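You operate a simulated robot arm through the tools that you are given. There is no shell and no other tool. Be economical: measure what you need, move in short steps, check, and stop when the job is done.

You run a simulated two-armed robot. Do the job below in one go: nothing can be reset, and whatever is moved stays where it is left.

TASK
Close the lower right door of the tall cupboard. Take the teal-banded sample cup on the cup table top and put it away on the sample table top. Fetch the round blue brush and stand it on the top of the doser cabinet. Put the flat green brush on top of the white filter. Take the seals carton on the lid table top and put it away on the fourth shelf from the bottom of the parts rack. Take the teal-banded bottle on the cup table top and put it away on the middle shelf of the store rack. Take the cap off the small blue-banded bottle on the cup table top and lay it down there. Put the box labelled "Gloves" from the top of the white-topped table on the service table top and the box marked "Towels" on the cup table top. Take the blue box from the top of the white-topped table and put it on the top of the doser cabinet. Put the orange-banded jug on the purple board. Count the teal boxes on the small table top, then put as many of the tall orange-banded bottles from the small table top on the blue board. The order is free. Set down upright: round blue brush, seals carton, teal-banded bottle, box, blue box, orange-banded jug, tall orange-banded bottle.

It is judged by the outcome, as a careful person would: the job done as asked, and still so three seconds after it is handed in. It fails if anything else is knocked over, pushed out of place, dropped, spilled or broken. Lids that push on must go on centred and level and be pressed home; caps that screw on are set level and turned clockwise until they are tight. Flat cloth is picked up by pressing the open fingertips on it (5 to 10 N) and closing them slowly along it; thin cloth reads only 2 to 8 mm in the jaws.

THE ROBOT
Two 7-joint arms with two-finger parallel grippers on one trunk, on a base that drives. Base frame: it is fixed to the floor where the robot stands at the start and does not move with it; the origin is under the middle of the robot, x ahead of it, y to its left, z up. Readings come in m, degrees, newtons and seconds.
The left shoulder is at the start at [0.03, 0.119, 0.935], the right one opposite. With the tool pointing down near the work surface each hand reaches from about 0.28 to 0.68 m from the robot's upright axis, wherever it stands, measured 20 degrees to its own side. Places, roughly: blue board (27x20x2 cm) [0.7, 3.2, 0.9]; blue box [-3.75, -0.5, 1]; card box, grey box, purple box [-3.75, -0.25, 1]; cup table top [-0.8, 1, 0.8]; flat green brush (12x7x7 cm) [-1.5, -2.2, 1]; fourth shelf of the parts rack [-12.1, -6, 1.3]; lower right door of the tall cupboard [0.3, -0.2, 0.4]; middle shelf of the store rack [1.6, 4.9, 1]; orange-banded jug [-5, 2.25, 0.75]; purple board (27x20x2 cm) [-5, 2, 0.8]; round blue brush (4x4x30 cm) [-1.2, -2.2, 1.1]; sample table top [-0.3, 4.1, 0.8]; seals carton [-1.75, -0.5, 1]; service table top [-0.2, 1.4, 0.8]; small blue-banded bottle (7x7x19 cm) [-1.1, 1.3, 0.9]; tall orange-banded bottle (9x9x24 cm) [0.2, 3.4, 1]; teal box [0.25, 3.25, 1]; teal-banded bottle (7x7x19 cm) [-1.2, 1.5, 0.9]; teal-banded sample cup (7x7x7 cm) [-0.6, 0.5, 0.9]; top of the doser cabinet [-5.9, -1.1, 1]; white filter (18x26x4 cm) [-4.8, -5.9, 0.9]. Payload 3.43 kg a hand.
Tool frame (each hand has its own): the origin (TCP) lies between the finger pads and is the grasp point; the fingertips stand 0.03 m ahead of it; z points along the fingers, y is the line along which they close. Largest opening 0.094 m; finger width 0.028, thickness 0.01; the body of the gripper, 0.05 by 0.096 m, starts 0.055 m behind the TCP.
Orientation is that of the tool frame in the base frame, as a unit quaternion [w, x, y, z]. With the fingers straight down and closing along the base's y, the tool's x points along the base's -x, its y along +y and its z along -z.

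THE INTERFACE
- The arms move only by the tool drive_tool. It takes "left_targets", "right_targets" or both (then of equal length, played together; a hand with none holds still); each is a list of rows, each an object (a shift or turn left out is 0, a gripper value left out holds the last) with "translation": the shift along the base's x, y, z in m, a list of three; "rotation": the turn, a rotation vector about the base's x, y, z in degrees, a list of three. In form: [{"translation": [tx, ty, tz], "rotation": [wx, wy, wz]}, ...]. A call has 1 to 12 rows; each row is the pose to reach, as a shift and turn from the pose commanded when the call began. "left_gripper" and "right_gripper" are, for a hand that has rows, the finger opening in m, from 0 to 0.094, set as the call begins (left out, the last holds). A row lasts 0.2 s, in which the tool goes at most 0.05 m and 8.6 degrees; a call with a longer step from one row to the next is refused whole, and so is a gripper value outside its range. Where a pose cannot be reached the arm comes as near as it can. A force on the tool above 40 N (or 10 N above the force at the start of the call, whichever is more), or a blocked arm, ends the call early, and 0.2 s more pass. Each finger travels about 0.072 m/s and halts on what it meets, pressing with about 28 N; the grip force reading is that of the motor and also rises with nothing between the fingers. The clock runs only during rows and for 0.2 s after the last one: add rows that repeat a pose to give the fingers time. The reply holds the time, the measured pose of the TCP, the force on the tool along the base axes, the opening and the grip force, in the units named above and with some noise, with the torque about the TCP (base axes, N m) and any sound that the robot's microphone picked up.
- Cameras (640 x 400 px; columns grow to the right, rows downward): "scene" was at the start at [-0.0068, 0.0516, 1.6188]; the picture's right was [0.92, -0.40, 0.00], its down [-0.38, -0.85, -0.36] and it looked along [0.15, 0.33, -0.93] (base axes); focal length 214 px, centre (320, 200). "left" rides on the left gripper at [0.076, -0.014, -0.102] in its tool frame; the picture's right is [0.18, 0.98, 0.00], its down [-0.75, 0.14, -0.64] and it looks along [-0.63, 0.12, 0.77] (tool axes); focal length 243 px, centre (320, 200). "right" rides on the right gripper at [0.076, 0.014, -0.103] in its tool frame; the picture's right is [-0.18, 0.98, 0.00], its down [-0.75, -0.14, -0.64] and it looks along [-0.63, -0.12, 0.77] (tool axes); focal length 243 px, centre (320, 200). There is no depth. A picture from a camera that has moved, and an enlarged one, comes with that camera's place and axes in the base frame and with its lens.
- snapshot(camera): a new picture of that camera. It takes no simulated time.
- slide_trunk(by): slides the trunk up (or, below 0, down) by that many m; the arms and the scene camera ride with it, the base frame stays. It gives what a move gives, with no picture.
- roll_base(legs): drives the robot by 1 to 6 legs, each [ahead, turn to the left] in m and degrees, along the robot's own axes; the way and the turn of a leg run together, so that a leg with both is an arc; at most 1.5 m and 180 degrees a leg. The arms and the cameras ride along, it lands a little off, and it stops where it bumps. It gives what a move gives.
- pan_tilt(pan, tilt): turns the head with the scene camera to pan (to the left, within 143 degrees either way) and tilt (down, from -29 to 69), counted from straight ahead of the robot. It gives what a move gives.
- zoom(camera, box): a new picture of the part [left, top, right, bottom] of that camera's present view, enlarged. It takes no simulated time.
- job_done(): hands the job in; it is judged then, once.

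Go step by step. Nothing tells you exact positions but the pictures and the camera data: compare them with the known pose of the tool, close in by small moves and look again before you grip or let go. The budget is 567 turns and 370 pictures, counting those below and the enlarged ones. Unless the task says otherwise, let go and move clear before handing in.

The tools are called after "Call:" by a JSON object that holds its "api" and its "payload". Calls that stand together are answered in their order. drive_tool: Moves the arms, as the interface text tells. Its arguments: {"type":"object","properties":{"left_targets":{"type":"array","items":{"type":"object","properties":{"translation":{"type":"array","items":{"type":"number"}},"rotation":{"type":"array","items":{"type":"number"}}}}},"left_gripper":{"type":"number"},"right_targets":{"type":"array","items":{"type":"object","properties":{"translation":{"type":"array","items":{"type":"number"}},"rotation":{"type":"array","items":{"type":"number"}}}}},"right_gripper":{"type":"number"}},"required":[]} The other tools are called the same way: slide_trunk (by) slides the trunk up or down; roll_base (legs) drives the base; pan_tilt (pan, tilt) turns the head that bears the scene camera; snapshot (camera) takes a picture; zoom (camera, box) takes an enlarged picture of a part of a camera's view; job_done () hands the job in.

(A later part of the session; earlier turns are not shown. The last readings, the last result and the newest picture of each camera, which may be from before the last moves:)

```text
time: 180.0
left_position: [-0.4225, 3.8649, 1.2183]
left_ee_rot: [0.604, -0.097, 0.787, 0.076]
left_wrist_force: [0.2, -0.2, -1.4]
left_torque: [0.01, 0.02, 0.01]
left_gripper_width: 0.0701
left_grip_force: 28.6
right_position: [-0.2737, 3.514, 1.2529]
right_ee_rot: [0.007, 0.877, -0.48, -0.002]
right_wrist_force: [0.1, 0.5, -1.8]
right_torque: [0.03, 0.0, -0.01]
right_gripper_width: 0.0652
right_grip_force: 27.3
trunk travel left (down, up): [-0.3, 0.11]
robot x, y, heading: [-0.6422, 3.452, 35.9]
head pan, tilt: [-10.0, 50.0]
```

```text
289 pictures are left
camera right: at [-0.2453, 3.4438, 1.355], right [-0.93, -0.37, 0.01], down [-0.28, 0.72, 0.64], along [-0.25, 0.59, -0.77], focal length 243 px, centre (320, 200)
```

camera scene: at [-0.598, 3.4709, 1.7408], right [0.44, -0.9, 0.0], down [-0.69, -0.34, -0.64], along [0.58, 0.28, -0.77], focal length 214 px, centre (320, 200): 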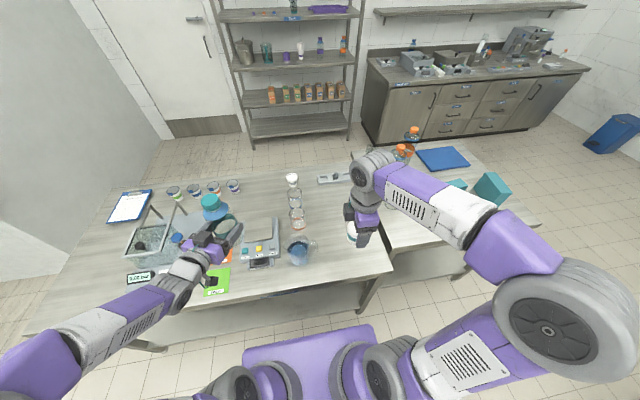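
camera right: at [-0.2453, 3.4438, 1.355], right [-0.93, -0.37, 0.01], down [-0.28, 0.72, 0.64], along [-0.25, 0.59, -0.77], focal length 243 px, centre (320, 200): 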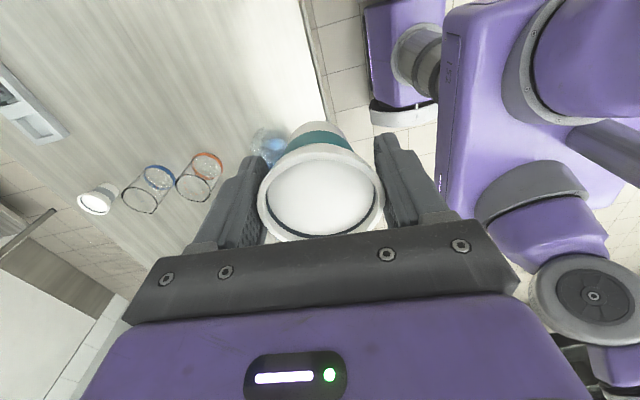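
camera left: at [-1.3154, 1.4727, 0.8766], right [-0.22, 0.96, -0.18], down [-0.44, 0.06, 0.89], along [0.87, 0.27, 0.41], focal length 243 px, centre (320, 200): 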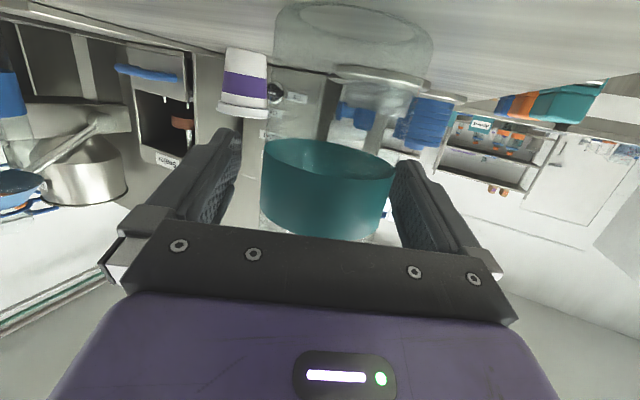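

Clear spot at about [-0.09,3.62]. I move the cup above it and lower carefully.

Call:
{"api": "drive_tool", "payload": {"right_targets": [{"translation": [0.04, 0.023, 0]}, {"translation": [0.08, 0.046, 0]}, {"translation": [0.12, 0.07, 0]}, {"translation": [0.16, 0.093, 0]}, {"translation": [0.184, 0.106, 0]}, {"translation": [0.184, 0.106, -0.05]}, {"translation": [0.184, 0.106, -0.1]}, {"translation": [0.184, 0.106, -0.15]}, {"translation": [0.184, 0.106, -0.2]}, {"translation": [0.184, 0.106, -0.24]}, {"translation": [0.184, 0.106, -0.28]}, {"translation": [0.184, 0.106, -0.31]}]}}

Call:
{"api": "snapshot", "payload": {"camera": "right"}}

Call:
{"api": "zoom", "payload": {"camera": "scene", "box": [240, 150, 480, 300]}}

```text
time: 182.6
left_position: [-0.4222, 3.8634, 1.2183]
left_ee_rot: [0.603, -0.098, 0.788, 0.077]
left_wrist_force: [0.4, -0.7, 0.3]
left_torque: [-0.04, -0.01, 0.02]
left_gripper_width: 0.0701
left_grip_force: 28.0
right_position: [-0.0896, 3.6213, 0.9429]
right_ee_rot: [0.007, 0.877, -0.48, -0.003]
right_wrist_force: [0.0, 0.9, -1.5]
right_torque: [-0.02, -0.02, -0.01]
right_gripper_width: 0.0651
right_grip_force: 28.5
trunk travel left (down, up): [-0.3, 0.11]
robot x, y, heading: [-0.6417, 3.4517, 36.3]
head pan, tilt: [-10.0, 50.0]
```

```text
288 pictures are left
camera right: at [-0.0594, 3.5508, 1.0452], right [-0.93, -0.37, 0.01], down [-0.28, 0.72, 0.64], along [-0.25, 0.59, -0.77], focal length 243 px, centre (320, 200)
```

right: 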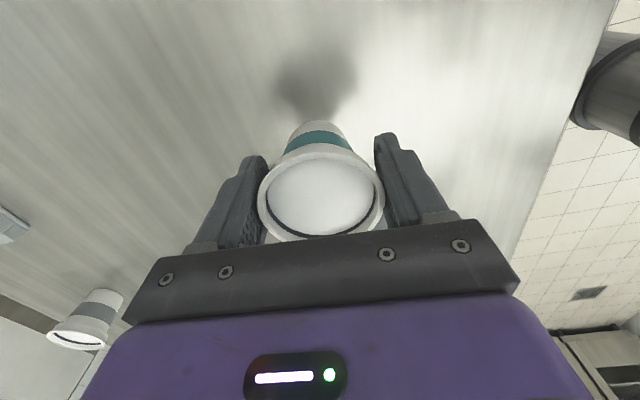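

```text
2.67 times, centred on (360, 225) of scene
camera zoom: at [-0.5973, 3.4712, 1.7407], right [0.44, -0.9, 0.0], down [-0.69, -0.34, -0.64], along [0.58, 0.28, -0.77], focal length 572 px, centre (213, 133)
```

zoom: 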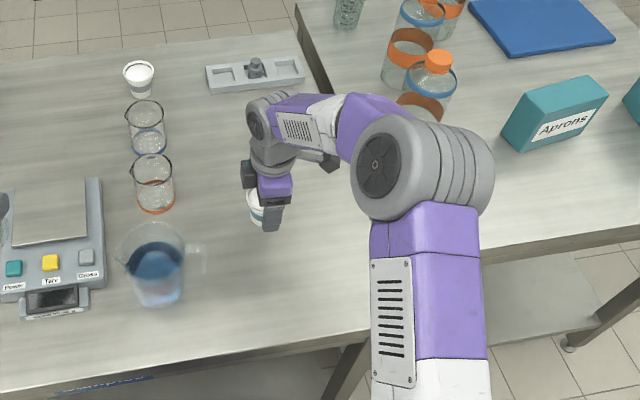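

Call:
{"api": "drive_tool", "payload": {"right_targets": [{"translation": [0, 0, -0.02]}, {"translation": [0, 0, -0.03]}, {"translation": [0, 0, -0.035]}, {"translation": [0, 0, -0.038]}, {"translation": [0, 0, -0.041]}]}}

```text
time: 183.8
left_position: [-0.4221, 3.8654, 1.2185]
left_ee_rot: [0.604, -0.098, 0.787, 0.077]
left_wrist_force: [0.1, -0.6, -0.7]
left_torque: [-0.04, -0.03, 0.02]
left_gripper_width: 0.0699
left_grip_force: 28.1
right_position: [-0.0914, 3.62, 0.9021]
right_ee_rot: [0.008, 0.877, -0.481, -0.003]
right_wrist_force: [-0.4, -0.9, 0.6]
right_torque: [-0.04, 0.05, 0.0]
right_gripper_width: 0.0651
right_grip_force: 28.2
trunk travel left (down, up): [-0.3, 0.11]
robot x, y, heading: [-0.6427, 3.4552, 36.3]
head pan, tilt: [-10.0, 50.0]
```

Call:
{"api": "drive_tool", "payload": {"right_targets": [{"translation": [0, 0, -0.002]}, {"translation": [0, 0, -0.002]}]}}

Call:
{"api": "snapshot", "payload": {"camera": "right"}}

```text
time: 184.4
left_position: [-0.4233, 3.8654, 1.2191]
left_ee_rot: [0.605, -0.098, 0.787, 0.077]
left_wrist_force: [-0.4, -0.2, -0.2]
left_torque: [0.01, 0.01, 0.02]
left_gripper_width: 0.07
left_grip_force: 28.5
right_position: [-0.0903, 3.622, 0.901]
right_ee_rot: [0.006, 0.876, -0.481, -0.002]
right_wrist_force: [0.5, -1.4, 11.9]
right_torque: [-0.16, 0.2, 0.01]
right_gripper_width: 0.0651
right_grip_force: 28.1
trunk travel left (down, up): [-0.3, 0.11]
robot x, y, heading: [-0.6442, 3.4524, 36.4]
head pan, tilt: [-10.0, 50.0]
```

```text
286 pictures are left
camera right: at [-0.0619, 3.55, 1.0041], right [-0.93, -0.37, 0.01], down [-0.28, 0.72, 0.64], along [-0.25, 0.59, -0.77], focal length 243 px, centre (320, 200)
```

right: 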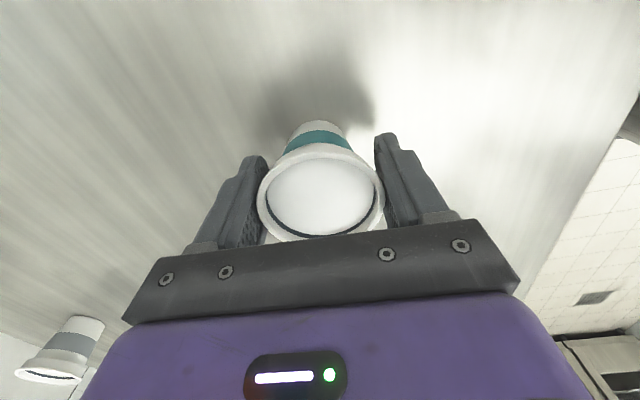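

Contact with the table (12 N). I open and lift clear.

Call:
{"api": "drive_tool", "payload": {"right_targets": [{"translation": [0, 0, 0.002]}, {"translation": [0, 0, 0.002]}, {"translation": [0, 0, 0.002]}, {"translation": [0, 0, 0.03]}, {"translation": [0, 0, 0.08]}, {"translation": [0, 0, 0.13]}, {"translation": [0, 0, 0.18]}, {"translation": [0, 0, 0.23]}, {"translation": [0, 0, 0.28]}, {"translation": [0, 0, 0.33]}], "right_gripper": 0.09}}

Call:
{"api": "snapshot", "payload": {"camera": "right"}}

```text
time: 186.6
left_position: [-0.4228, 3.8638, 1.2186]
left_ee_rot: [0.605, -0.098, 0.786, 0.077]
left_wrist_force: [0.0, -0.2, -0.3]
left_torque: [-0.02, 0.0, 0.01]
left_gripper_width: 0.0701
left_grip_force: 27.8
right_position: [-0.0899, 3.6207, 1.2332]
right_ee_rot: [0.007, 0.877, -0.48, -0.004]
right_wrist_force: [-0.9, -0.2, 1.0]
right_torque: [0.02, -0.01, -0.03]
right_gripper_width: 0.0899
right_grip_force: 0.0
trunk travel left (down, up): [-0.3, 0.11]
robot x, y, heading: [-0.6462, 3.4531, 36.3]
head pan, tilt: [-10.0, 50.0]
```

```text
285 pictures are left
camera right: at [-0.0614, 3.5494, 1.3357], right [-0.93, -0.37, 0.01], down [-0.28, 0.72, 0.64], along [-0.25, 0.59, -0.77], focal length 243 px, centre (320, 200)
```

right: 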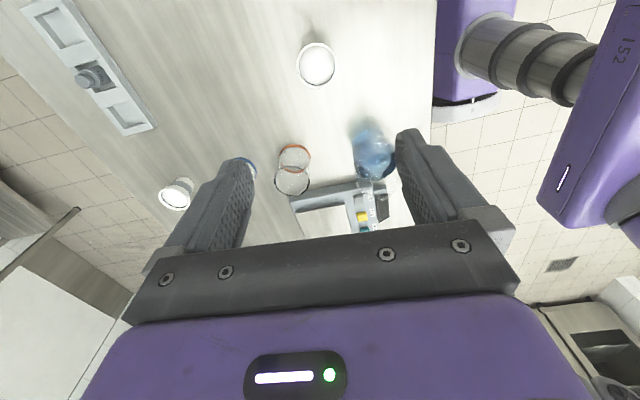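

The cup stands on the sample table. Now the teal-banded bottle goes to the store rack behind: I go round the left end of the sample table.

Call:
{"api": "drive_tool", "payload": {"right_targets": [{"translation": [-0.05, -0.02, 0.0], "rotation": [0, 0, -8]}, {"translation": [-0.1, -0.04, 0.0], "rotation": [0, 0, -16]}, {"translation": [-0.145, -0.06, 0], "rotation": [0, 0, -24]}, {"translation": [-0.18, -0.08, 0], "rotation": [0, 0, -32]}, {"translation": [-0.2, -0.09, 0], "rotation": [0, 0, -40]}, {"translation": [-0.21, -0.1, 0], "rotation": [0, 0, -48]}, {"translation": [-0.22, -0.1, 0], "rotation": [0, 0, -56]}, {"translation": [-0.22, -0.1, 0], "rotation": [0, 0, -64]}]}}

Call:
{"api": "roll_base", "payload": {"legs": [[-0.25, 0], [0, 80], [1.5, 0], [0, -80]]}}

Call:
{"api": "pan_tilt", "payload": {"pan": -10, "tilt": 30}}

Call:
{"api": "snapshot", "payload": {"camera": "scene"}}

```text
refused: row 1 steps farther than a row can; nothing moved
```

```text
time: 202.2
left_position: [-1.2142, 5.0592, 1.2176]
left_ee_rot: [0.605, -0.083, 0.789, 0.065]
left_wrist_force: [0.3, -0.1, 0.0]
left_torque: [-0.02, 0.01, 0.07]
left_gripper_width: 0.0696
left_grip_force: 27.8
right_position: [-0.8915, 4.8016, 1.2321]
right_ee_rot: [0.008, 0.867, -0.498, -0.003]
right_wrist_force: [-0.6, 0.1, -0.3]
right_torque: [0.01, 0.01, 0.04]
right_gripper_width: 0.0903
right_grip_force: 0.0
trunk travel left (down, up): [-0.3, 0.11]
robot x, y, heading: [-1.4498, 4.6558, 34.3]
head pan, tilt: [-10.0, 50.0]
```

```text
time: 203.0
left_position: [-1.2138, 5.0588, 1.2178]
left_ee_rot: [0.606, -0.082, 0.789, 0.065]
left_wrist_force: [-1.3, 0.6, -0.2]
left_torque: [0.04, 0.04, 0.02]
left_gripper_width: 0.0695
left_grip_force: 28.4
right_position: [-0.8907, 4.8024, 1.2324]
right_ee_rot: [0.008, 0.867, -0.497, -0.004]
right_wrist_force: [0.5, -0.6, 0.3]
right_torque: [0.01, 0.01, 0.0]
right_gripper_width: 0.09
right_grip_force: 0.1
trunk travel left (down, up): [-0.3, 0.11]
robot x, y, heading: [-1.4502, 4.6587, 34.0]
head pan, tilt: [-10.0, 30.0]
```

```text
284 pictures are left
camera scene: at [-1.3924, 4.678, 1.7702], right [0.41, -0.91, 0.0], down [-0.46, -0.2, -0.87], along [0.79, 0.35, -0.5], focal length 214 px, centre (320, 200)
```

scene: 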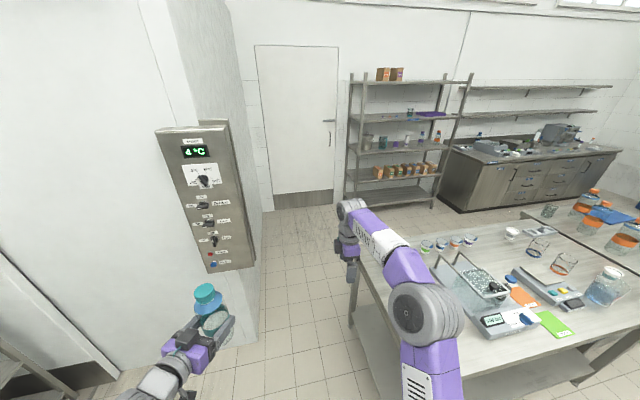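

The gap by the cold-room wall is tight for the left elbow, so I take the other way, through the corridor in front of the tables and around the small table's right end.

Call:
{"api": "roll_base", "payload": {"legs": [[0, -100], [1.45, 0], [0, 14]]}}

Call:
{"api": "pan_tilt", "payload": {"pan": 0, "tilt": 35}}

Call:
{"api": "snapshot", "payload": {"camera": "scene"}}

```text
time: 215.2
left_position: [-0.3487, 3.1803, 1.2176]
left_ee_rot: [0.5, 0.455, 0.65, -0.348]
left_wrist_force: [0.3, 0.3, -0.1]
left_torque: [0.0, -0.01, -0.02]
left_gripper_width: 0.068
left_grip_force: 27.6
right_position: [-0.5575, 2.8236, 1.2337]
right_ee_rot: [-0.003, -0.33, 0.944, 0.008]
right_wrist_force: [-0.6, -0.2, 1.3]
right_torque: [-0.05, 0.01, -0.02]
right_gripper_width: 0.0899
right_grip_force: 0.0
trunk travel left (down, up): [-0.3, 0.11]
robot x, y, heading: [-0.7786, 3.3568, -48.0]
head pan, tilt: [-10.0, 30.0]
```

```text
time: 216.0
left_position: [-0.3476, 3.1785, 1.2184]
left_ee_rot: [0.5, 0.455, 0.65, -0.348]
left_wrist_force: [-0.1, 0.3, -0.3]
left_torque: [0.02, 0.01, 0.03]
left_gripper_width: 0.0679
left_grip_force: 28.2
right_position: [-0.5563, 2.8237, 1.2319]
right_ee_rot: [-0.004, -0.329, 0.944, 0.008]
right_wrist_force: [-0.6, -0.1, -0.2]
right_torque: [-0.01, -0.02, -0.02]
right_gripper_width: 0.0901
right_grip_force: 0.1
trunk travel left (down, up): [-0.3, 0.11]
robot x, y, heading: [-0.7796, 3.3538, -47.7]
head pan, tilt: [0.0, 35.0]
```

```text
283 pictures are left
camera scene: at [-0.7399, 3.3141, 1.7625], right [-0.74, -0.67, 0.0], down [-0.38, 0.43, -0.82], along [0.55, -0.61, -0.57], focal length 214 px, centre (320, 200)
```

scene: 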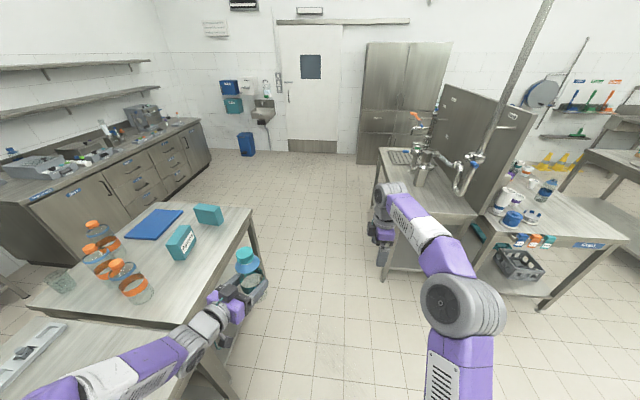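

Call:
{"api": "roll_base", "payload": {"legs": [[0, -4], [1.2, 0], [0.5, 0]]}}

Call:
{"api": "pan_tilt", "payload": {"pan": 75, "tilt": 35}}

Call:
{"api": "snapshot", "payload": {"camera": "scene"}}

```text
time: 225.1
left_position: [0.6854, 1.7937, 1.2172]
left_ee_rot: [0.484, 0.482, 0.631, -0.368]
left_wrist_force: [0.4, -0.3, -0.7]
left_torque: [-0.01, -0.01, 0.01]
left_gripper_width: 0.0669
left_grip_force: 28.1
right_position: [0.4492, 1.456, 1.2317]
right_ee_rot: [-0.003, -0.291, 0.957, 0.007]
right_wrist_force: [0.2, -0.2, 0.6]
right_torque: [0.01, -0.01, 0.0]
right_gripper_width: 0.0899
right_grip_force: 0.1
trunk travel left (down, up): [-0.3, 0.11]
robot x, y, heading: [0.2663, 2.0087, -52.7]
head pan, tilt: [0.0, 35.0]
```

```text
time: 226.6
left_position: [0.6846, 1.793, 1.218]
left_ee_rot: [0.486, 0.481, 0.63, -0.368]
left_wrist_force: [0.0, -1.3, -0.8]
left_torque: [0.02, -0.01, 0.02]
left_gripper_width: 0.0666
left_grip_force: 27.8
right_position: [0.4473, 1.4564, 1.232]
right_ee_rot: [-0.004, -0.291, 0.957, 0.007]
right_wrist_force: [0.8, -0.6, 0.4]
right_torque: [0.0, -0.02, -0.01]
right_gripper_width: 0.0902
right_grip_force: 0.2
trunk travel left (down, up): [-0.3, 0.11]
robot x, y, heading: [0.269, 2.0078, -52.7]
head pan, tilt: [75.0, 35.0]
```

```text
282 pictures are left
camera scene: at [0.3337, 2.0636, 1.7625], right [0.38, -0.92, 0.0], down [-0.53, -0.22, -0.82], along [0.76, 0.31, -0.57], focal length 214 px, centre (320, 200)
```

scene: 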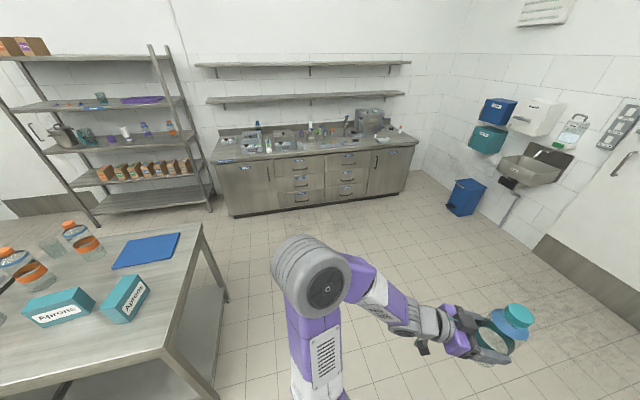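

Call:
{"api": "snapshot", "payload": {"camera": "left"}}

Call:
{"api": "zoom", "payload": {"camera": "scene", "box": [400, 280, 560, 380]}}

```text
281 pictures are left
camera left: at [0.6402, 1.9026, 1.1712], right [0.94, 0.31, -0.18], down [0.02, 0.45, 0.89], along [0.35, -0.84, 0.41], focal length 243 px, centre (320, 200)
```

left: 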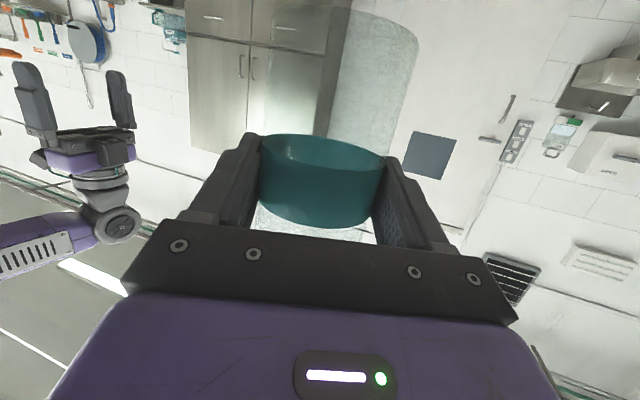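

```text
4.00 times, centred on (480, 330) of scene
camera zoom: at [0.3337, 2.0636, 1.7625], right [0.38, -0.92, 0.0], down [-0.53, -0.22, -0.82], along [0.76, 0.31, -0.57], focal length 858 px, centre (-320, -320)
```

zoom: 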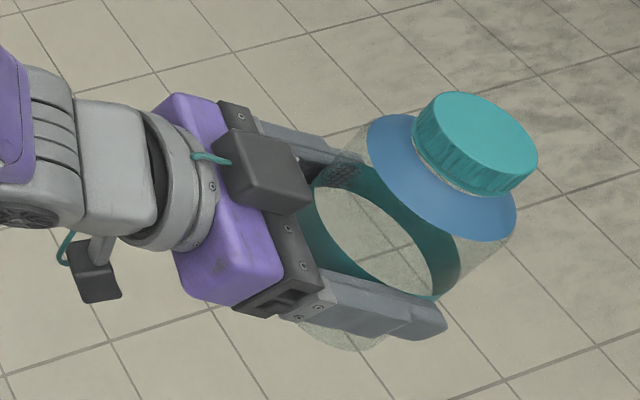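

The bottle is still upright. I go on around the end of the small table toward the rack.

Call:
{"api": "roll_base", "payload": {"legs": [[0.12, 0], [0, 90], [1.2, 0], [0.6, 0]]}}

Call:
{"api": "pan_tilt", "payload": {"pan": 60, "tilt": 35}}

Call:
{"api": "snapshot", "payload": {"camera": "scene"}}

```text
time: 240.2
left_position: [1.9259, 3.4486, 1.2189]
left_ee_rot: [0.601, -0.118, 0.785, 0.092]
left_wrist_force: [1.2, 0.7, -0.4]
left_torque: [0.04, -0.02, -0.02]
left_gripper_width: 0.066
left_grip_force: 27.6
right_position: [2.2713, 3.2218, 1.233]
right_ee_rot: [0.008, 0.889, -0.458, -0.003]
right_wrist_force: [0.2, 0.7, 0.5]
right_torque: [0.01, 0.01, 0.0]
right_gripper_width: 0.0898
right_grip_force: 0.0
trunk travel left (down, up): [-0.3, 0.11]
robot x, y, heading: [1.7243, 3.0266, 39.2]
head pan, tilt: [75.0, 35.0]
```

```text
time: 241.0
left_position: [1.9254, 3.4489, 1.2183]
left_ee_rot: [0.602, -0.118, 0.784, 0.092]
left_wrist_force: [-0.8, -0.1, 0.0]
left_torque: [0.01, 0.06, 0.0]
left_gripper_width: 0.0658
left_grip_force: 28.5
right_position: [2.27, 3.2203, 1.2321]
right_ee_rot: [0.006, 0.889, -0.457, -0.003]
right_wrist_force: [-0.4, -0.6, 0.7]
right_torque: [0.03, -0.05, 0.03]
right_gripper_width: 0.09
right_grip_force: 0.0
trunk travel left (down, up): [-0.3, 0.11]
robot x, y, heading: [1.7258, 3.0284, 39.4]
head pan, tilt: [60.0, 35.0]
```

```text
279 pictures are left
camera scene: at [1.6894, 3.0952, 1.7625], right [0.99, 0.16, 0.0], down [0.09, -0.57, -0.82], along [-0.13, 0.81, -0.57], focal length 214 px, centre (320, 200)
```

scene: 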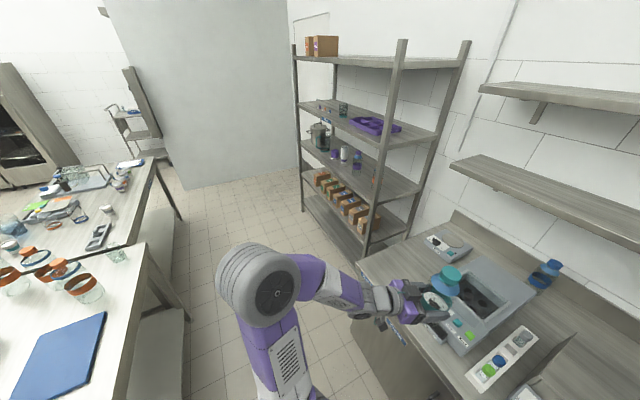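

The hand is near the bench's analyser, so I raise the trunk, then turn left into the lane and go to the rack.

Call:
{"api": "slide_trunk", "payload": {"by": 0.1}}

Call:
{"api": "roll_base", "payload": {"legs": [[-0.06, 0], [0, 87], [0.7, 0], [0, -37], [0.75, 0], [0, -40]]}}

Call:
{"api": "pan_tilt", "payload": {"pan": 0, "tilt": 35}}

Call:
{"api": "snapshot", "payload": {"camera": "scene"}}

```text
time: 242.3
left_position: [1.9265, 3.4473, 1.317]
left_ee_rot: [0.602, -0.118, 0.784, 0.092]
left_wrist_force: [-0.1, -1.7, -0.2]
left_torque: [0.03, 0.02, 0.01]
left_gripper_width: 0.0663
left_grip_force: 28.1
right_position: [2.2706, 3.2203, 1.3327]
right_ee_rot: [0.008, 0.889, -0.458, -0.003]
right_wrist_force: [0.1, 0.4, -0.1]
right_torque: [0.01, -0.01, -0.02]
right_gripper_width: 0.0903
right_grip_force: 0.1
trunk travel left (down, up): [-0.4, 0.01]
robot x, y, heading: [1.7253, 3.0262, 39.0]
head pan, tilt: [60.0, 35.0]
```

```text
time: 255.0
left_position: [1.0894, 4.5624, 1.3178]
left_ee_rot: [0.51, -0.432, 0.665, 0.333]
left_wrist_force: [-0.9, 0.0, -0.9]
left_torque: [-0.04, -0.02, -0.01]
left_gripper_width: 0.0659
left_grip_force: 28.4
right_position: [1.4763, 4.6697, 1.3337]
right_ee_rot: [0.017, 0.999, -0.038, -0.006]
right_wrist_force: [-7.4, -14.1, 3.9]
right_torque: [0.29, -0.14, 0.1]
right_gripper_width: 0.0815
right_grip_force: 0.0
trunk travel left (down, up): [-0.4, 0.01]
robot x, y, heading: [1.2797, 4.1383, 88.1]
head pan, tilt: [60.0, 35.0]
stopped in leg 5: the force on the tool passed its limit at 47 N (the readings are from after the stop); the commanded pose is now the measured one
```

```text
time: 256.3
left_position: [1.0887, 4.5607, 1.3195]
left_ee_rot: [0.51, -0.432, 0.664, 0.334]
left_wrist_force: [-0.3, -0.4, -0.3]
left_torque: [-0.01, -0.01, -0.02]
left_gripper_width: 0.0657
left_grip_force: 28.1
right_position: [1.4771, 4.669, 1.3333]
right_ee_rot: [0.016, 0.999, -0.039, -0.005]
right_wrist_force: [-14.1, -10.5, -3.3]
right_torque: [-0.1, -0.03, 0.55]
right_gripper_width: 0.0833
right_grip_force: 0.1
trunk travel left (down, up): [-0.4, 0.01]
robot x, y, heading: [1.2795, 4.1374, 88.5]
head pan, tilt: [0.0, 35.0]
```

```text
278 pictures are left
camera scene: at [1.2764, 4.192, 1.8625], right [1.0, -0.03, 0.0], down [-0.01, -0.57, -0.82], along [0.02, 0.82, -0.57], focal length 214 px, centre (320, 200)
```

scene: 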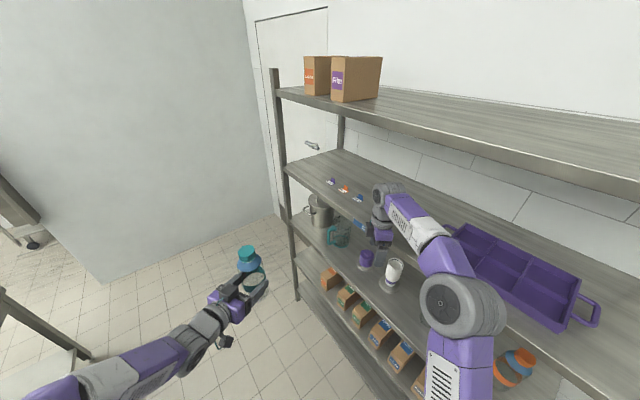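

The right hand touched a shelf edge. I back off straight away.

Call:
{"api": "roll_base", "payload": {"legs": [[-0.3, 0]]}}

Call:
{"api": "snapshot", "payload": {"camera": "scene"}}

```text
time: 258.3
left_position: [1.0826, 4.2598, 1.3189]
left_ee_rot: [0.509, -0.433, 0.665, 0.334]
left_wrist_force: [-0.1, -0.4, -0.4]
left_torque: [0.0, 0.0, -0.02]
left_gripper_width: 0.0657
left_grip_force: 28.2
right_position: [1.4706, 4.368, 1.3323]
right_ee_rot: [0.016, 0.999, -0.039, -0.006]
right_wrist_force: [0.4, 0.1, 0.1]
right_torque: [-0.02, 0.01, 0.0]
right_gripper_width: 0.0899
right_grip_force: 0.1
trunk travel left (down, up): [-0.4, 0.01]
robot x, y, heading: [1.2714, 3.8333, 88.3]
head pan, tilt: [0.0, 35.0]
```

```text
277 pictures are left
camera scene: at [1.2712, 3.8912, 1.8624], right [1.0, -0.03, 0.0], down [-0.02, -0.57, -0.82], along [0.02, 0.82, -0.57], focal length 214 px, centre (320, 200)
```

scene: 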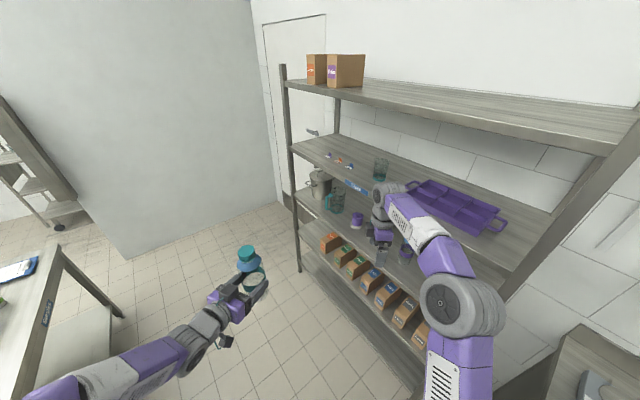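

Call:
{"api": "drive_tool", "payload": {"right_targets": [{"translation": [-0.01, -0.045, 0], "rotation": [0, 0, -8]}, {"translation": [-0.015, -0.09, 0], "rotation": [0, 0, -16]}, {"translation": [-0.02, -0.135, 0], "rotation": [0, 0, -24]}, {"translation": [-0.02, -0.18, 0], "rotation": [0, 0, -32]}, {"translation": [-0.02, -0.2, 0], "rotation": [0, 0, -40]}, {"translation": [-0.02, -0.2, 0], "rotation": [0, 0, -48]}, {"translation": [-0.02, -0.2, 0], "rotation": [0, 0, -56]}, {"translation": [-0.02, -0.2, 0], "rotation": [0, 0, -64]}]}}

Call:
{"api": "roll_base", "payload": {"legs": [[0, 40], [0.45, 0], [0, -89]]}}

Call:
{"api": "pan_tilt", "payload": {"pan": 0, "tilt": 40}}

Call:
{"api": "snapshot", "payload": {"camera": "scene"}}

Call:
{"api": "snapshot", "payload": {"camera": "left"}}

```text
time: 260.1
left_position: [1.082, 4.2595, 1.3177]
left_ee_rot: [0.509, -0.432, 0.665, 0.333]
left_wrist_force: [-0.1, -0.2, -0.6]
left_torque: [-0.04, 0.0, -0.02]
left_gripper_width: 0.066
left_grip_force: 28.0
right_position: [1.4498, 4.167, 1.3325]
right_ee_rot: [0.01, 0.825, -0.564, -0.012]
right_wrist_force: [0.3, -0.2, -0.5]
right_torque: [0.0, 0.01, 0.01]
right_gripper_width: 0.0901
right_grip_force: 0.1
trunk travel left (down, up): [-0.4, 0.01]
robot x, y, heading: [1.2691, 3.8314, 88.3]
head pan, tilt: [0.0, 35.0]
```

```text
time: 268.4
left_position: [1.1764, 4.6104, 1.3189]
left_ee_rot: [0.601, -0.129, 0.782, 0.101]
left_wrist_force: [0.2, -0.5, -0.7]
left_torque: [-0.01, 0.0, 0.0]
left_gripper_width: 0.0659
left_grip_force: 27.8
right_position: [1.3577, 4.2774, 1.3324]
right_ee_rot: [-0.004, -0.532, 0.847, 0.016]
right_wrist_force: [-0.6, 0.1, 0.5]
right_torque: [-0.01, -0.02, 0.01]
right_gripper_width: 0.0898
right_grip_force: 0.0
trunk travel left (down, up): [-0.4, 0.01]
robot x, y, heading: [0.9858, 4.184, 41.1]
head pan, tilt: [0.0, 35.0]
```

```text
time: 269.1
left_position: [1.1759, 4.6093, 1.318]
left_ee_rot: [0.6, -0.129, 0.783, 0.101]
left_wrist_force: [-0.5, 1.1, 0.0]
left_torque: [0.01, 0.05, -0.03]
left_gripper_width: 0.0658
left_grip_force: 28.0
right_position: [1.3583, 4.277, 1.3331]
right_ee_rot: [-0.005, -0.532, 0.847, 0.016]
right_wrist_force: [-0.6, 1.0, -0.1]
right_torque: [0.03, 0.01, 0.02]
right_gripper_width: 0.09
right_grip_force: 0.1
trunk travel left (down, up): [-0.4, 0.01]
robot x, y, heading: [0.9888, 4.1808, 41.1]
head pan, tilt: [0.0, 40.0]
```

```text
276 pictures are left
camera scene: at [1.0318, 4.2195, 1.8549], right [0.66, -0.75, 0.0], down [-0.48, -0.42, -0.77], along [0.58, 0.5, -0.64], focal length 214 px, centre (320, 200)
```

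scene: 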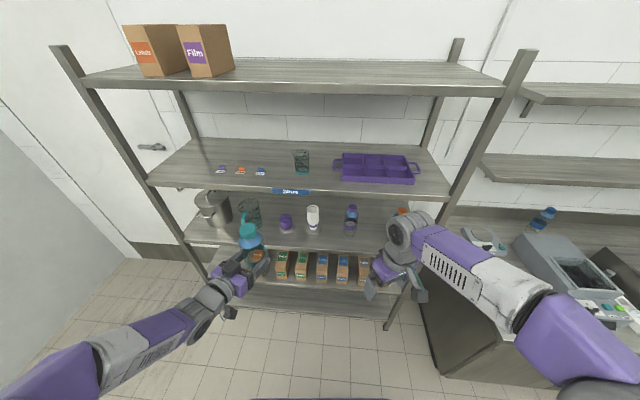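

```text
275 pictures are left
camera left: at [1.0691, 4.5563, 1.2714], right [-0.36, 0.91, -0.17], down [-0.45, -0.01, 0.89], along [0.82, 0.4, 0.41], focal length 243 px, centre (320, 200)
```

left: 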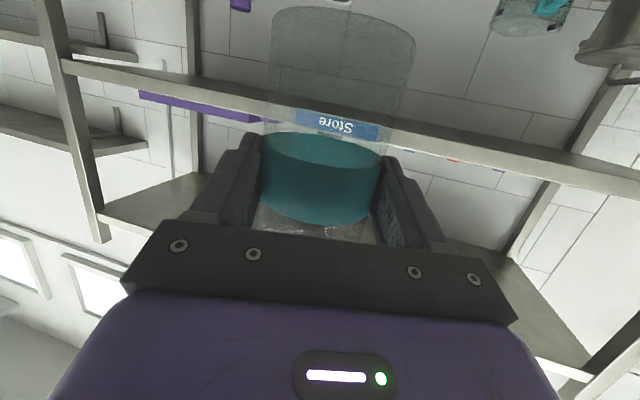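

Third (middle) shelf is at z≈0.91; a free spot lies in front, between the white and blue bottles, about [1.663,4.68]. I lower the trunk so the bottle is at that level and close in.

Call:
{"api": "slide_trunk", "payload": {"by": -0.27}}

Call:
{"api": "roll_base", "payload": {"legs": [[0, -12], [0.2, 0]]}}

Call:
{"api": "pan_tilt", "payload": {"pan": 10, "tilt": 40}}

Call:
{"api": "snapshot", "payload": {"camera": "scene"}}

Call:
{"api": "snapshot", "payload": {"camera": "left"}}

```text
time: 271.9
left_position: [1.1748, 4.6097, 1.0488]
left_ee_rot: [0.601, -0.129, 0.782, 0.101]
left_wrist_force: [-0.1, -0.7, 0.3]
left_torque: [0.0, 0.04, -0.02]
left_gripper_width: 0.066
left_grip_force: 28.4
right_position: [1.3577, 4.2765, 1.0642]
right_ee_rot: [-0.005, -0.531, 0.847, 0.015]
right_wrist_force: [-0.2, -0.1, -0.7]
right_torque: [-0.04, -0.01, -0.01]
right_gripper_width: 0.0899
right_grip_force: 0.0
trunk travel left (down, up): [-0.13, 0.28]
robot x, y, heading: [0.9892, 4.181, 41.3]
head pan, tilt: [0.0, 40.0]
```

```text
time: 274.2
left_position: [1.4275, 4.6603, 1.0481]
left_ee_rot: [0.607, -0.051, 0.792, 0.042]
left_wrist_force: [0.8, 0.4, 0.1]
left_torque: [0.03, 0.0, -0.01]
left_gripper_width: 0.0659
left_grip_force: 28.3
right_position: [1.5401, 4.2975, 1.0629]
right_ee_rot: [-0.003, -0.444, 0.896, 0.016]
right_wrist_force: [0.7, -0.4, 0.2]
right_torque: [-0.05, 0.05, -0.02]
right_gripper_width: 0.0902
right_grip_force: 0.1
trunk travel left (down, up): [-0.13, 0.28]
robot x, y, heading: [1.1578, 4.2802, 29.4]
head pan, tilt: [0.0, 40.0]
```

```text
time: 274.9
left_position: [1.4275, 4.6589, 1.0485]
left_ee_rot: [0.608, -0.051, 0.791, 0.041]
left_wrist_force: [0.8, 0.6, -0.9]
left_torque: [-0.02, 0.02, -0.03]
left_gripper_width: 0.0657
left_grip_force: 27.6
right_position: [1.5385, 4.2976, 1.0644]
right_ee_rot: [-0.003, -0.444, 0.896, 0.016]
right_wrist_force: [0.2, 0.5, 0.7]
right_torque: [0.0, -0.02, -0.01]
right_gripper_width: 0.0901
right_grip_force: 0.0
trunk travel left (down, up): [-0.13, 0.28]
robot x, y, heading: [1.1594, 4.2798, 29.5]
head pan, tilt: [10.0, 40.0]
```

```text
274 pictures are left
camera scene: at [1.1993, 4.3185, 1.5849], right [0.64, -0.77, 0.0], down [-0.5, -0.41, -0.77], along [0.59, 0.49, -0.64], focal length 214 px, centre (320, 200)
```

scene: 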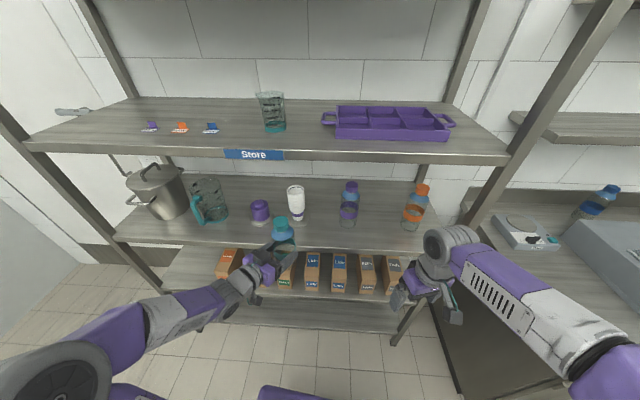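

```text
273 pictures are left
camera left: at [1.3118, 4.6289, 1.0015], right [-0.17, 0.97, -0.17], down [-0.44, 0.08, 0.89], along [0.88, 0.23, 0.41], focal length 243 px, centre (320, 200)
```

left: 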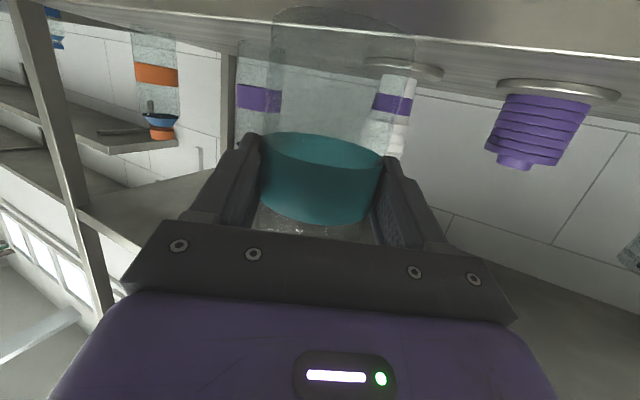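

Call:
{"api": "drive_tool", "payload": {"left_targets": [{"translation": [0.03, -0.02, -0.005], "rotation": [0, 0, 5]}, {"translation": [0.065, -0.03, -0.012], "rotation": [0, 0, 10]}, {"translation": [0.1, -0.03, -0.02], "rotation": [0, 0, 15]}, {"translation": [0.14, -0.02, -0.025], "rotation": [0, 0, 20]}, {"translation": [0.175, 0.0, -0.025], "rotation": [0, 0, 20]}]}}

Call:
{"api": "snapshot", "payload": {"camera": "left"}}

Call:
{"api": "zoom", "payload": {"camera": "scene", "box": [200, 160, 440, 310]}}

```text
time: 276.1
left_position: [1.6016, 4.6586, 1.0255]
left_ee_rot: [0.594, -0.187, 0.768, 0.147]
left_wrist_force: [-3.0, -2.9, 22.1]
left_torque: [0.01, -0.38, -0.06]
left_gripper_width: 0.0668
left_grip_force: 28.1
left hand out of reach, approached as far as the arm can: row 1
right_position: [1.5366, 4.2964, 1.0627]
right_ee_rot: [-0.001, -0.444, 0.896, 0.016]
right_wrist_force: [1.1, 0.4, -0.3]
right_torque: [0.01, 0.02, 0.05]
right_gripper_width: 0.0901
right_grip_force: 0.1
trunk travel left (down, up): [-0.13, 0.28]
robot x, y, heading: [1.1604, 4.278, 29.8]
head pan, tilt: [10.0, 40.0]
```

```text
272 pictures are left
camera left: at [1.503, 4.5901, 0.977], right [-0.49, 0.85, -0.17], down [-0.45, -0.08, 0.89], along [0.75, 0.52, 0.42], focal length 243 px, centre (320, 200)
```

left: 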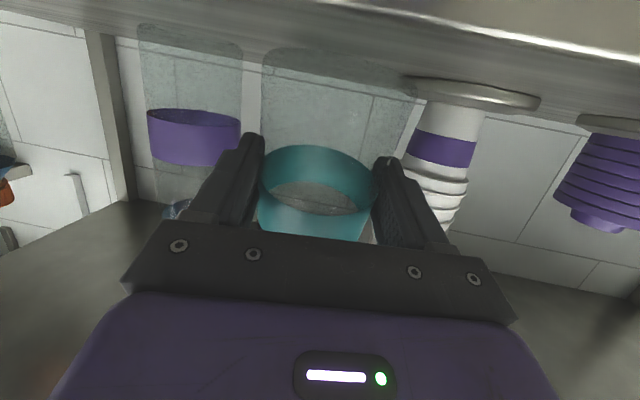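

```text
2.67 times, centred on (320, 235) of scene
camera zoom: at [1.197, 4.3167, 1.5851], right [0.64, -0.77, 0.0], down [-0.49, -0.41, -0.77], along [0.59, 0.49, -0.64], focal length 572 px, centre (320, 107)
```

zoom: 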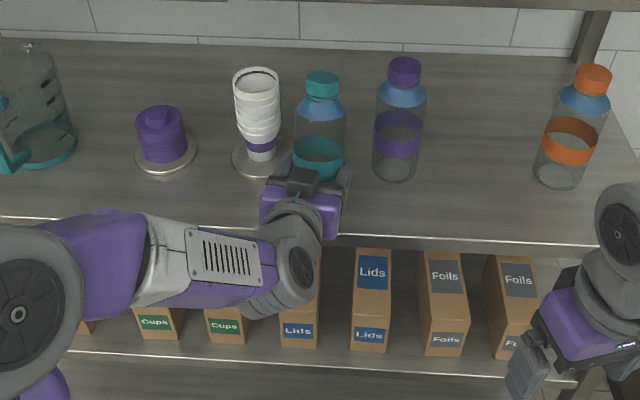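

The bottle bottom already presses the shelf (22 N), standing between the cup stack and the purple-banded bottle. I ease up slightly, then release.

Call:
{"api": "drive_tool", "payload": {"left_targets": [{"translation": [0, 0, 0.003]}, {"translation": [0, 0, 0.003]}]}}

Call:
{"api": "zoom", "payload": {"camera": "scene", "box": [260, 170, 380, 245]}}

```text
time: 276.7
left_position: [1.6012, 4.658, 1.0244]
left_ee_rot: [0.591, -0.187, 0.771, 0.146]
left_wrist_force: [1.4, -1.8, 10.8]
left_torque: [0.11, -0.32, -0.09]
left_gripper_width: 0.0666
left_grip_force: 27.5
right_position: [1.5376, 4.2963, 1.0634]
right_ee_rot: [-0.002, -0.444, 0.896, 0.016]
right_wrist_force: [-0.2, 0.0, -0.1]
right_torque: [0.02, -0.04, 0.01]
right_gripper_width: 0.09
right_grip_force: 0.0
trunk travel left (down, up): [-0.13, 0.28]
robot x, y, heading: [1.16, 4.281, 29.7]
head pan, tilt: [10.0, 40.0]
```

```text
5.33 times, centred on (320, 208) of scene
camera zoom: at [1.1987, 4.3175, 1.5849], right [0.64, -0.77, 0.0], down [-0.5, -0.41, -0.77], along [0.59, 0.49, -0.64], focal length 1144 px, centre (320, 160)
```

zoom: 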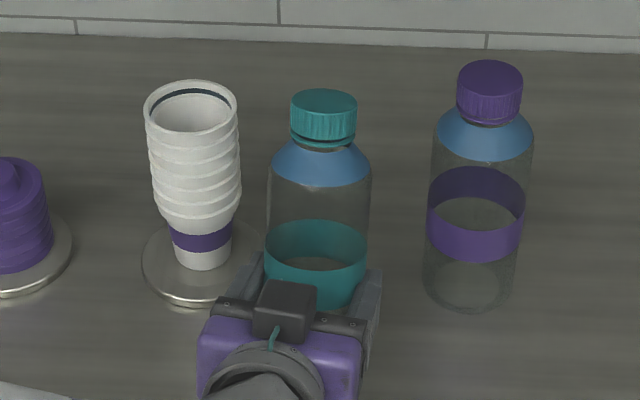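

The bottle stands about 7 cm inside the shelf edge, upright. I open and retreat straight back.

Call:
{"api": "drive_tool", "payload": {"left_targets": [{"translation": [0, 0, 0]}, {"translation": [0, 0, 0]}, {"translation": [0, 0, 0]}, {"translation": [-0.03, -0.015, 0.003]}, {"translation": [-0.07, -0.035, 0.008]}, {"translation": [-0.11, -0.055, 0.012]}, {"translation": [-0.15, -0.07, 0.02]}], "left_gripper": 0.094}}

Call:
{"api": "zoom", "payload": {"camera": "scene", "box": [220, 160, 420, 285]}}

```text
time: 278.3
left_position: [1.488, 4.597, 1.0667]
left_ee_rot: [0.591, -0.187, 0.771, 0.146]
left_wrist_force: [-0.1, 0.7, -0.3]
left_torque: [0.0, -0.02, 0.01]
left_gripper_width: 0.094
left_grip_force: 0.0
left hand out of reach, approached as far as the arm can: row 6, 7
right_position: [1.5387, 4.2963, 1.0632]
right_ee_rot: [-0.002, -0.443, 0.896, 0.017]
right_wrist_force: [-0.3, -0.2, 0.0]
right_torque: [0.0, -0.02, 0.0]
right_gripper_width: 0.0899
right_grip_force: 0.1
trunk travel left (down, up): [-0.13, 0.28]
robot x, y, heading: [1.1573, 4.2781, 29.6]
head pan, tilt: [10.0, 40.0]
```

```text
3.20 times, centred on (320, 222) of scene
camera zoom: at [1.1982, 4.318, 1.585], right [0.64, -0.77, 0.0], down [-0.49, -0.41, -0.77], along [0.59, 0.49, -0.64], focal length 686 px, centre (320, 128)
```

zoom: 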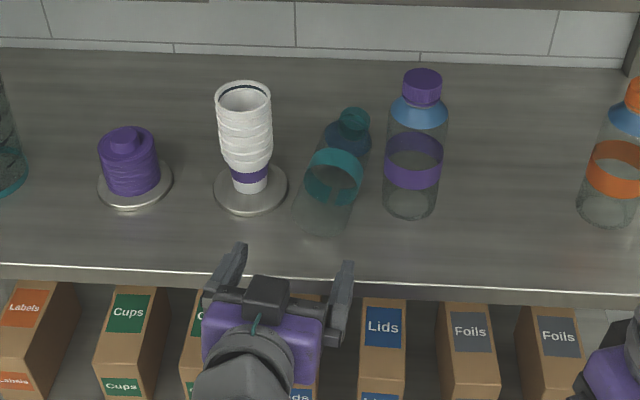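

The bottle tipped over backward on release and lies on the shelf with its base toward me. I look closer before recovering it.

Call:
{"api": "snapshot", "payload": {"camera": "left"}}

Call:
{"api": "zoom", "payload": {"camera": "scene", "box": [270, 180, 370, 243]}}

```text
268 pictures are left
camera left: at [1.39, 4.5274, 1.0205], right [-0.5, 0.85, -0.17], down [-0.44, -0.07, 0.89], along [0.75, 0.52, 0.41], focal length 243 px, centre (320, 200)
```

left: 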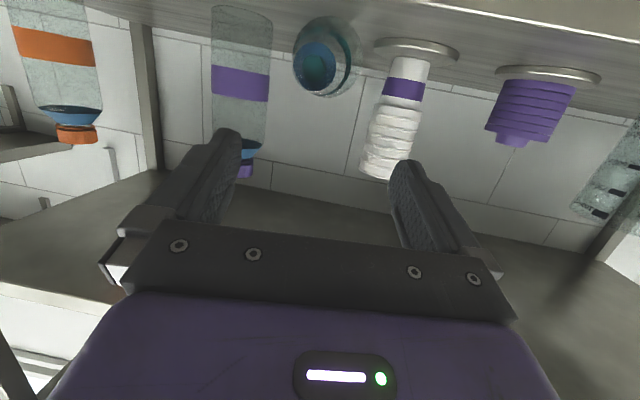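

```text
6.35 times, centred on (320, 212) of scene
camera zoom: at [1.1982, 4.318, 1.585], right [0.64, -0.77, 0.0], down [-0.49, -0.41, -0.77], along [0.59, 0.49, -0.64], focal length 1362 px, centre (320, 127)
```

zoom: 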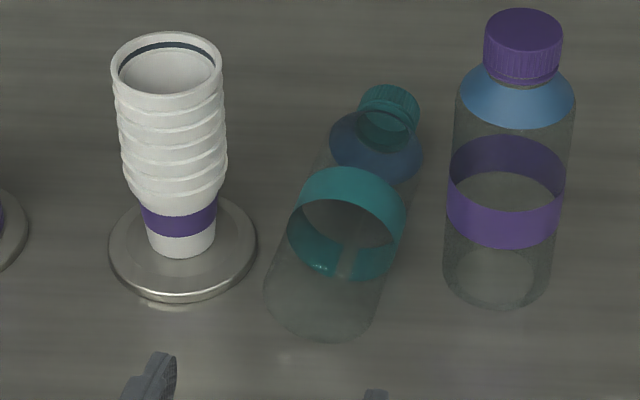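

The bottle lies clear of the others. Plan: left hand takes it by the base end, pulls it out, the right hand regrips the body from above and turns it upright. First, left hand tilts down a bit more.

Call:
{"api": "drive_tool", "payload": {"left_targets": [{"translation": [0, 0, -0.01], "rotation": [-3.1, 5.9, 0]}, {"translation": [0.0, 0, -0.03], "rotation": [-6.2, 11.8, 0]}, {"translation": [0.01, 0.005, -0.04], "rotation": [-9.2, 17.7, 0]}, {"translation": [0.02, 0.01, -0.05], "rotation": [-9.2, 17.7, 0]}]}}

Call:
{"api": "snapshot", "payload": {"camera": "left"}}

```text
time: 279.3
left_position: [1.5102, 4.612, 1.0158]
left_ee_rot: [0.449, -0.208, 0.862, 0.11]
left_wrist_force: [-0.5, 0.2, 0.3]
left_torque: [-0.04, 0.03, 0.04]
left_gripper_width: 0.094
left_grip_force: 0.1
right_position: [1.5397, 4.2968, 1.0625]
right_ee_rot: [-0.003, -0.443, 0.896, 0.016]
right_wrist_force: [0.5, 0.7, -0.1]
right_torque: [-0.03, 0.03, -0.01]
right_gripper_width: 0.0899
right_grip_force: 0.1
trunk travel left (down, up): [-0.13, 0.28]
robot x, y, heading: [1.1575, 4.2777, 29.8]
head pan, tilt: [10.0, 40.0]
```

```text
266 pictures are left
camera left: at [1.4043, 4.5384, 1.0124], right [-0.54, 0.83, -0.15], down [-0.15, 0.08, 0.99], along [0.83, 0.56, 0.08], focal length 243 px, centre (320, 200)
```

left: 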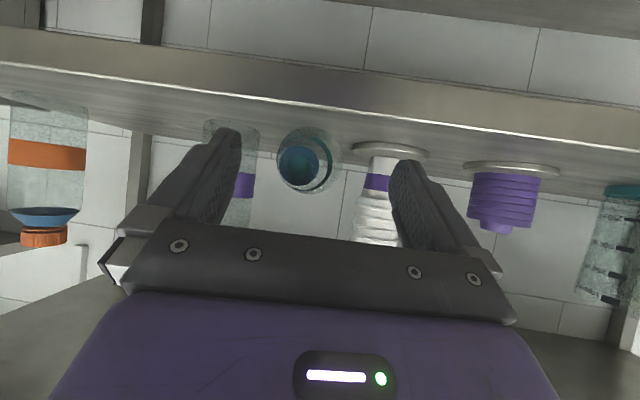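

Call:
{"api": "drive_tool", "payload": {"left_targets": [{"translation": [0.03, 0.014, -0.02]}, {"translation": [0.065, 0.032, -0.029]}, {"translation": [0.105, 0.052, -0.029]}, {"translation": [0.142, 0.07, -0.029]}]}}

Call:
{"api": "snapshot", "payload": {"camera": "left"}}

Call:
{"api": "zoom", "payload": {"camera": "scene", "box": [270, 180, 390, 255]}}

```text
time: 280.3
left_position: [1.6519, 4.678, 0.9883]
left_ee_rot: [0.451, -0.209, 0.861, 0.111]
left_wrist_force: [-11.0, -4.3, 13.6]
left_torque: [-0.61, -0.36, -0.61]
left_gripper_width: 0.0931
left_grip_force: 0.0
right_position: [1.5382, 4.2971, 1.0625]
right_ee_rot: [-0.002, -0.444, 0.896, 0.017]
right_wrist_force: [0.2, 0.5, 0.1]
right_torque: [0.01, -0.01, -0.03]
right_gripper_width: 0.0899
right_grip_force: 0.0
trunk travel left (down, up): [-0.13, 0.28]
robot x, y, heading: [1.1592, 4.2775, 29.9]
head pan, tilt: [10.0, 40.0]
```

```text
265 pictures are left
camera left: at [1.5469, 4.6048, 0.9846], right [-0.54, 0.83, -0.15], down [-0.15, 0.08, 0.99], along [0.82, 0.56, 0.08], focal length 243 px, centre (320, 200)
```

left: 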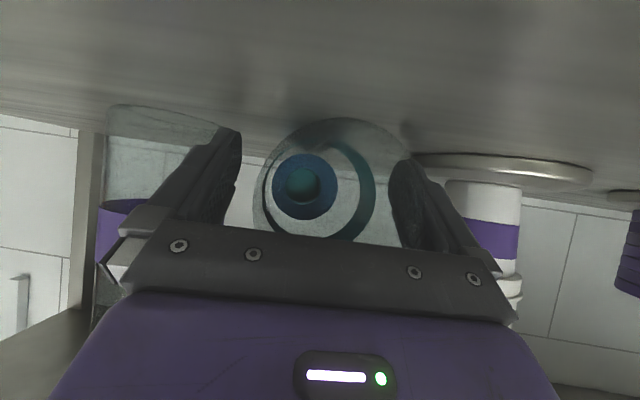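

```text
5.33 times, centred on (330, 218) of scene
camera zoom: at [1.1976, 4.3173, 1.5851], right [0.64, -0.77, 0.0], down [-0.49, -0.41, -0.77], along [0.59, 0.49, -0.64], focal length 1144 px, centre (267, 107)
```

zoom: 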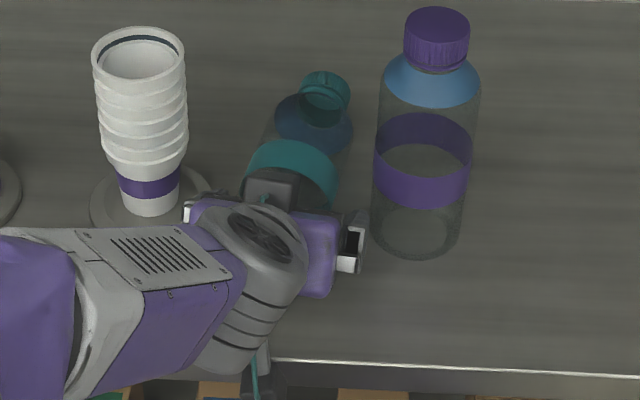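

Call:
{"api": "drive_tool", "payload": {"left_targets": [{"translation": [-0.03, -0.015, 0]}, {"translation": [-0.035, -0.008, 0]}, {"translation": [-0.018, 0.0, 0]}, {"translation": [-0.002, 0.008, 0]}]}}

Call:
{"api": "snapshot", "payload": {"camera": "left"}}

```text
time: 281.3
left_position: [1.6504, 4.6883, 0.9882]
left_ee_rot: [0.45, -0.209, 0.861, 0.111]
left_wrist_force: [-7.5, -5.1, 10.0]
left_torque: [-0.36, -0.12, -0.21]
left_gripper_width: 0.0934
left_grip_force: 0.0
right_position: [1.5375, 4.2977, 1.0631]
right_ee_rot: [-0.003, -0.443, 0.896, 0.017]
right_wrist_force: [-0.1, 0.0, -1.2]
right_torque: [0.01, 0.01, -0.02]
right_gripper_width: 0.0899
right_grip_force: 0.0
trunk travel left (down, up): [-0.13, 0.28]
robot x, y, heading: [1.162, 4.2791, 29.7]
head pan, tilt: [10.0, 40.0]
```

```text
263 pictures are left
camera left: at [1.5442, 4.6159, 0.9849], right [-0.54, 0.83, -0.15], down [-0.15, 0.08, 0.99], along [0.82, 0.56, 0.08], focal length 243 px, centre (320, 200)
```

left: 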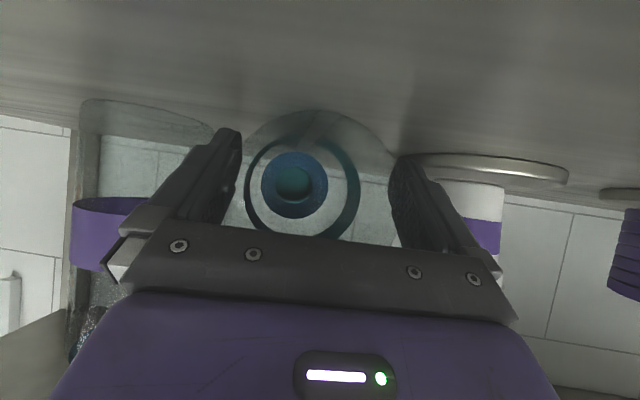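

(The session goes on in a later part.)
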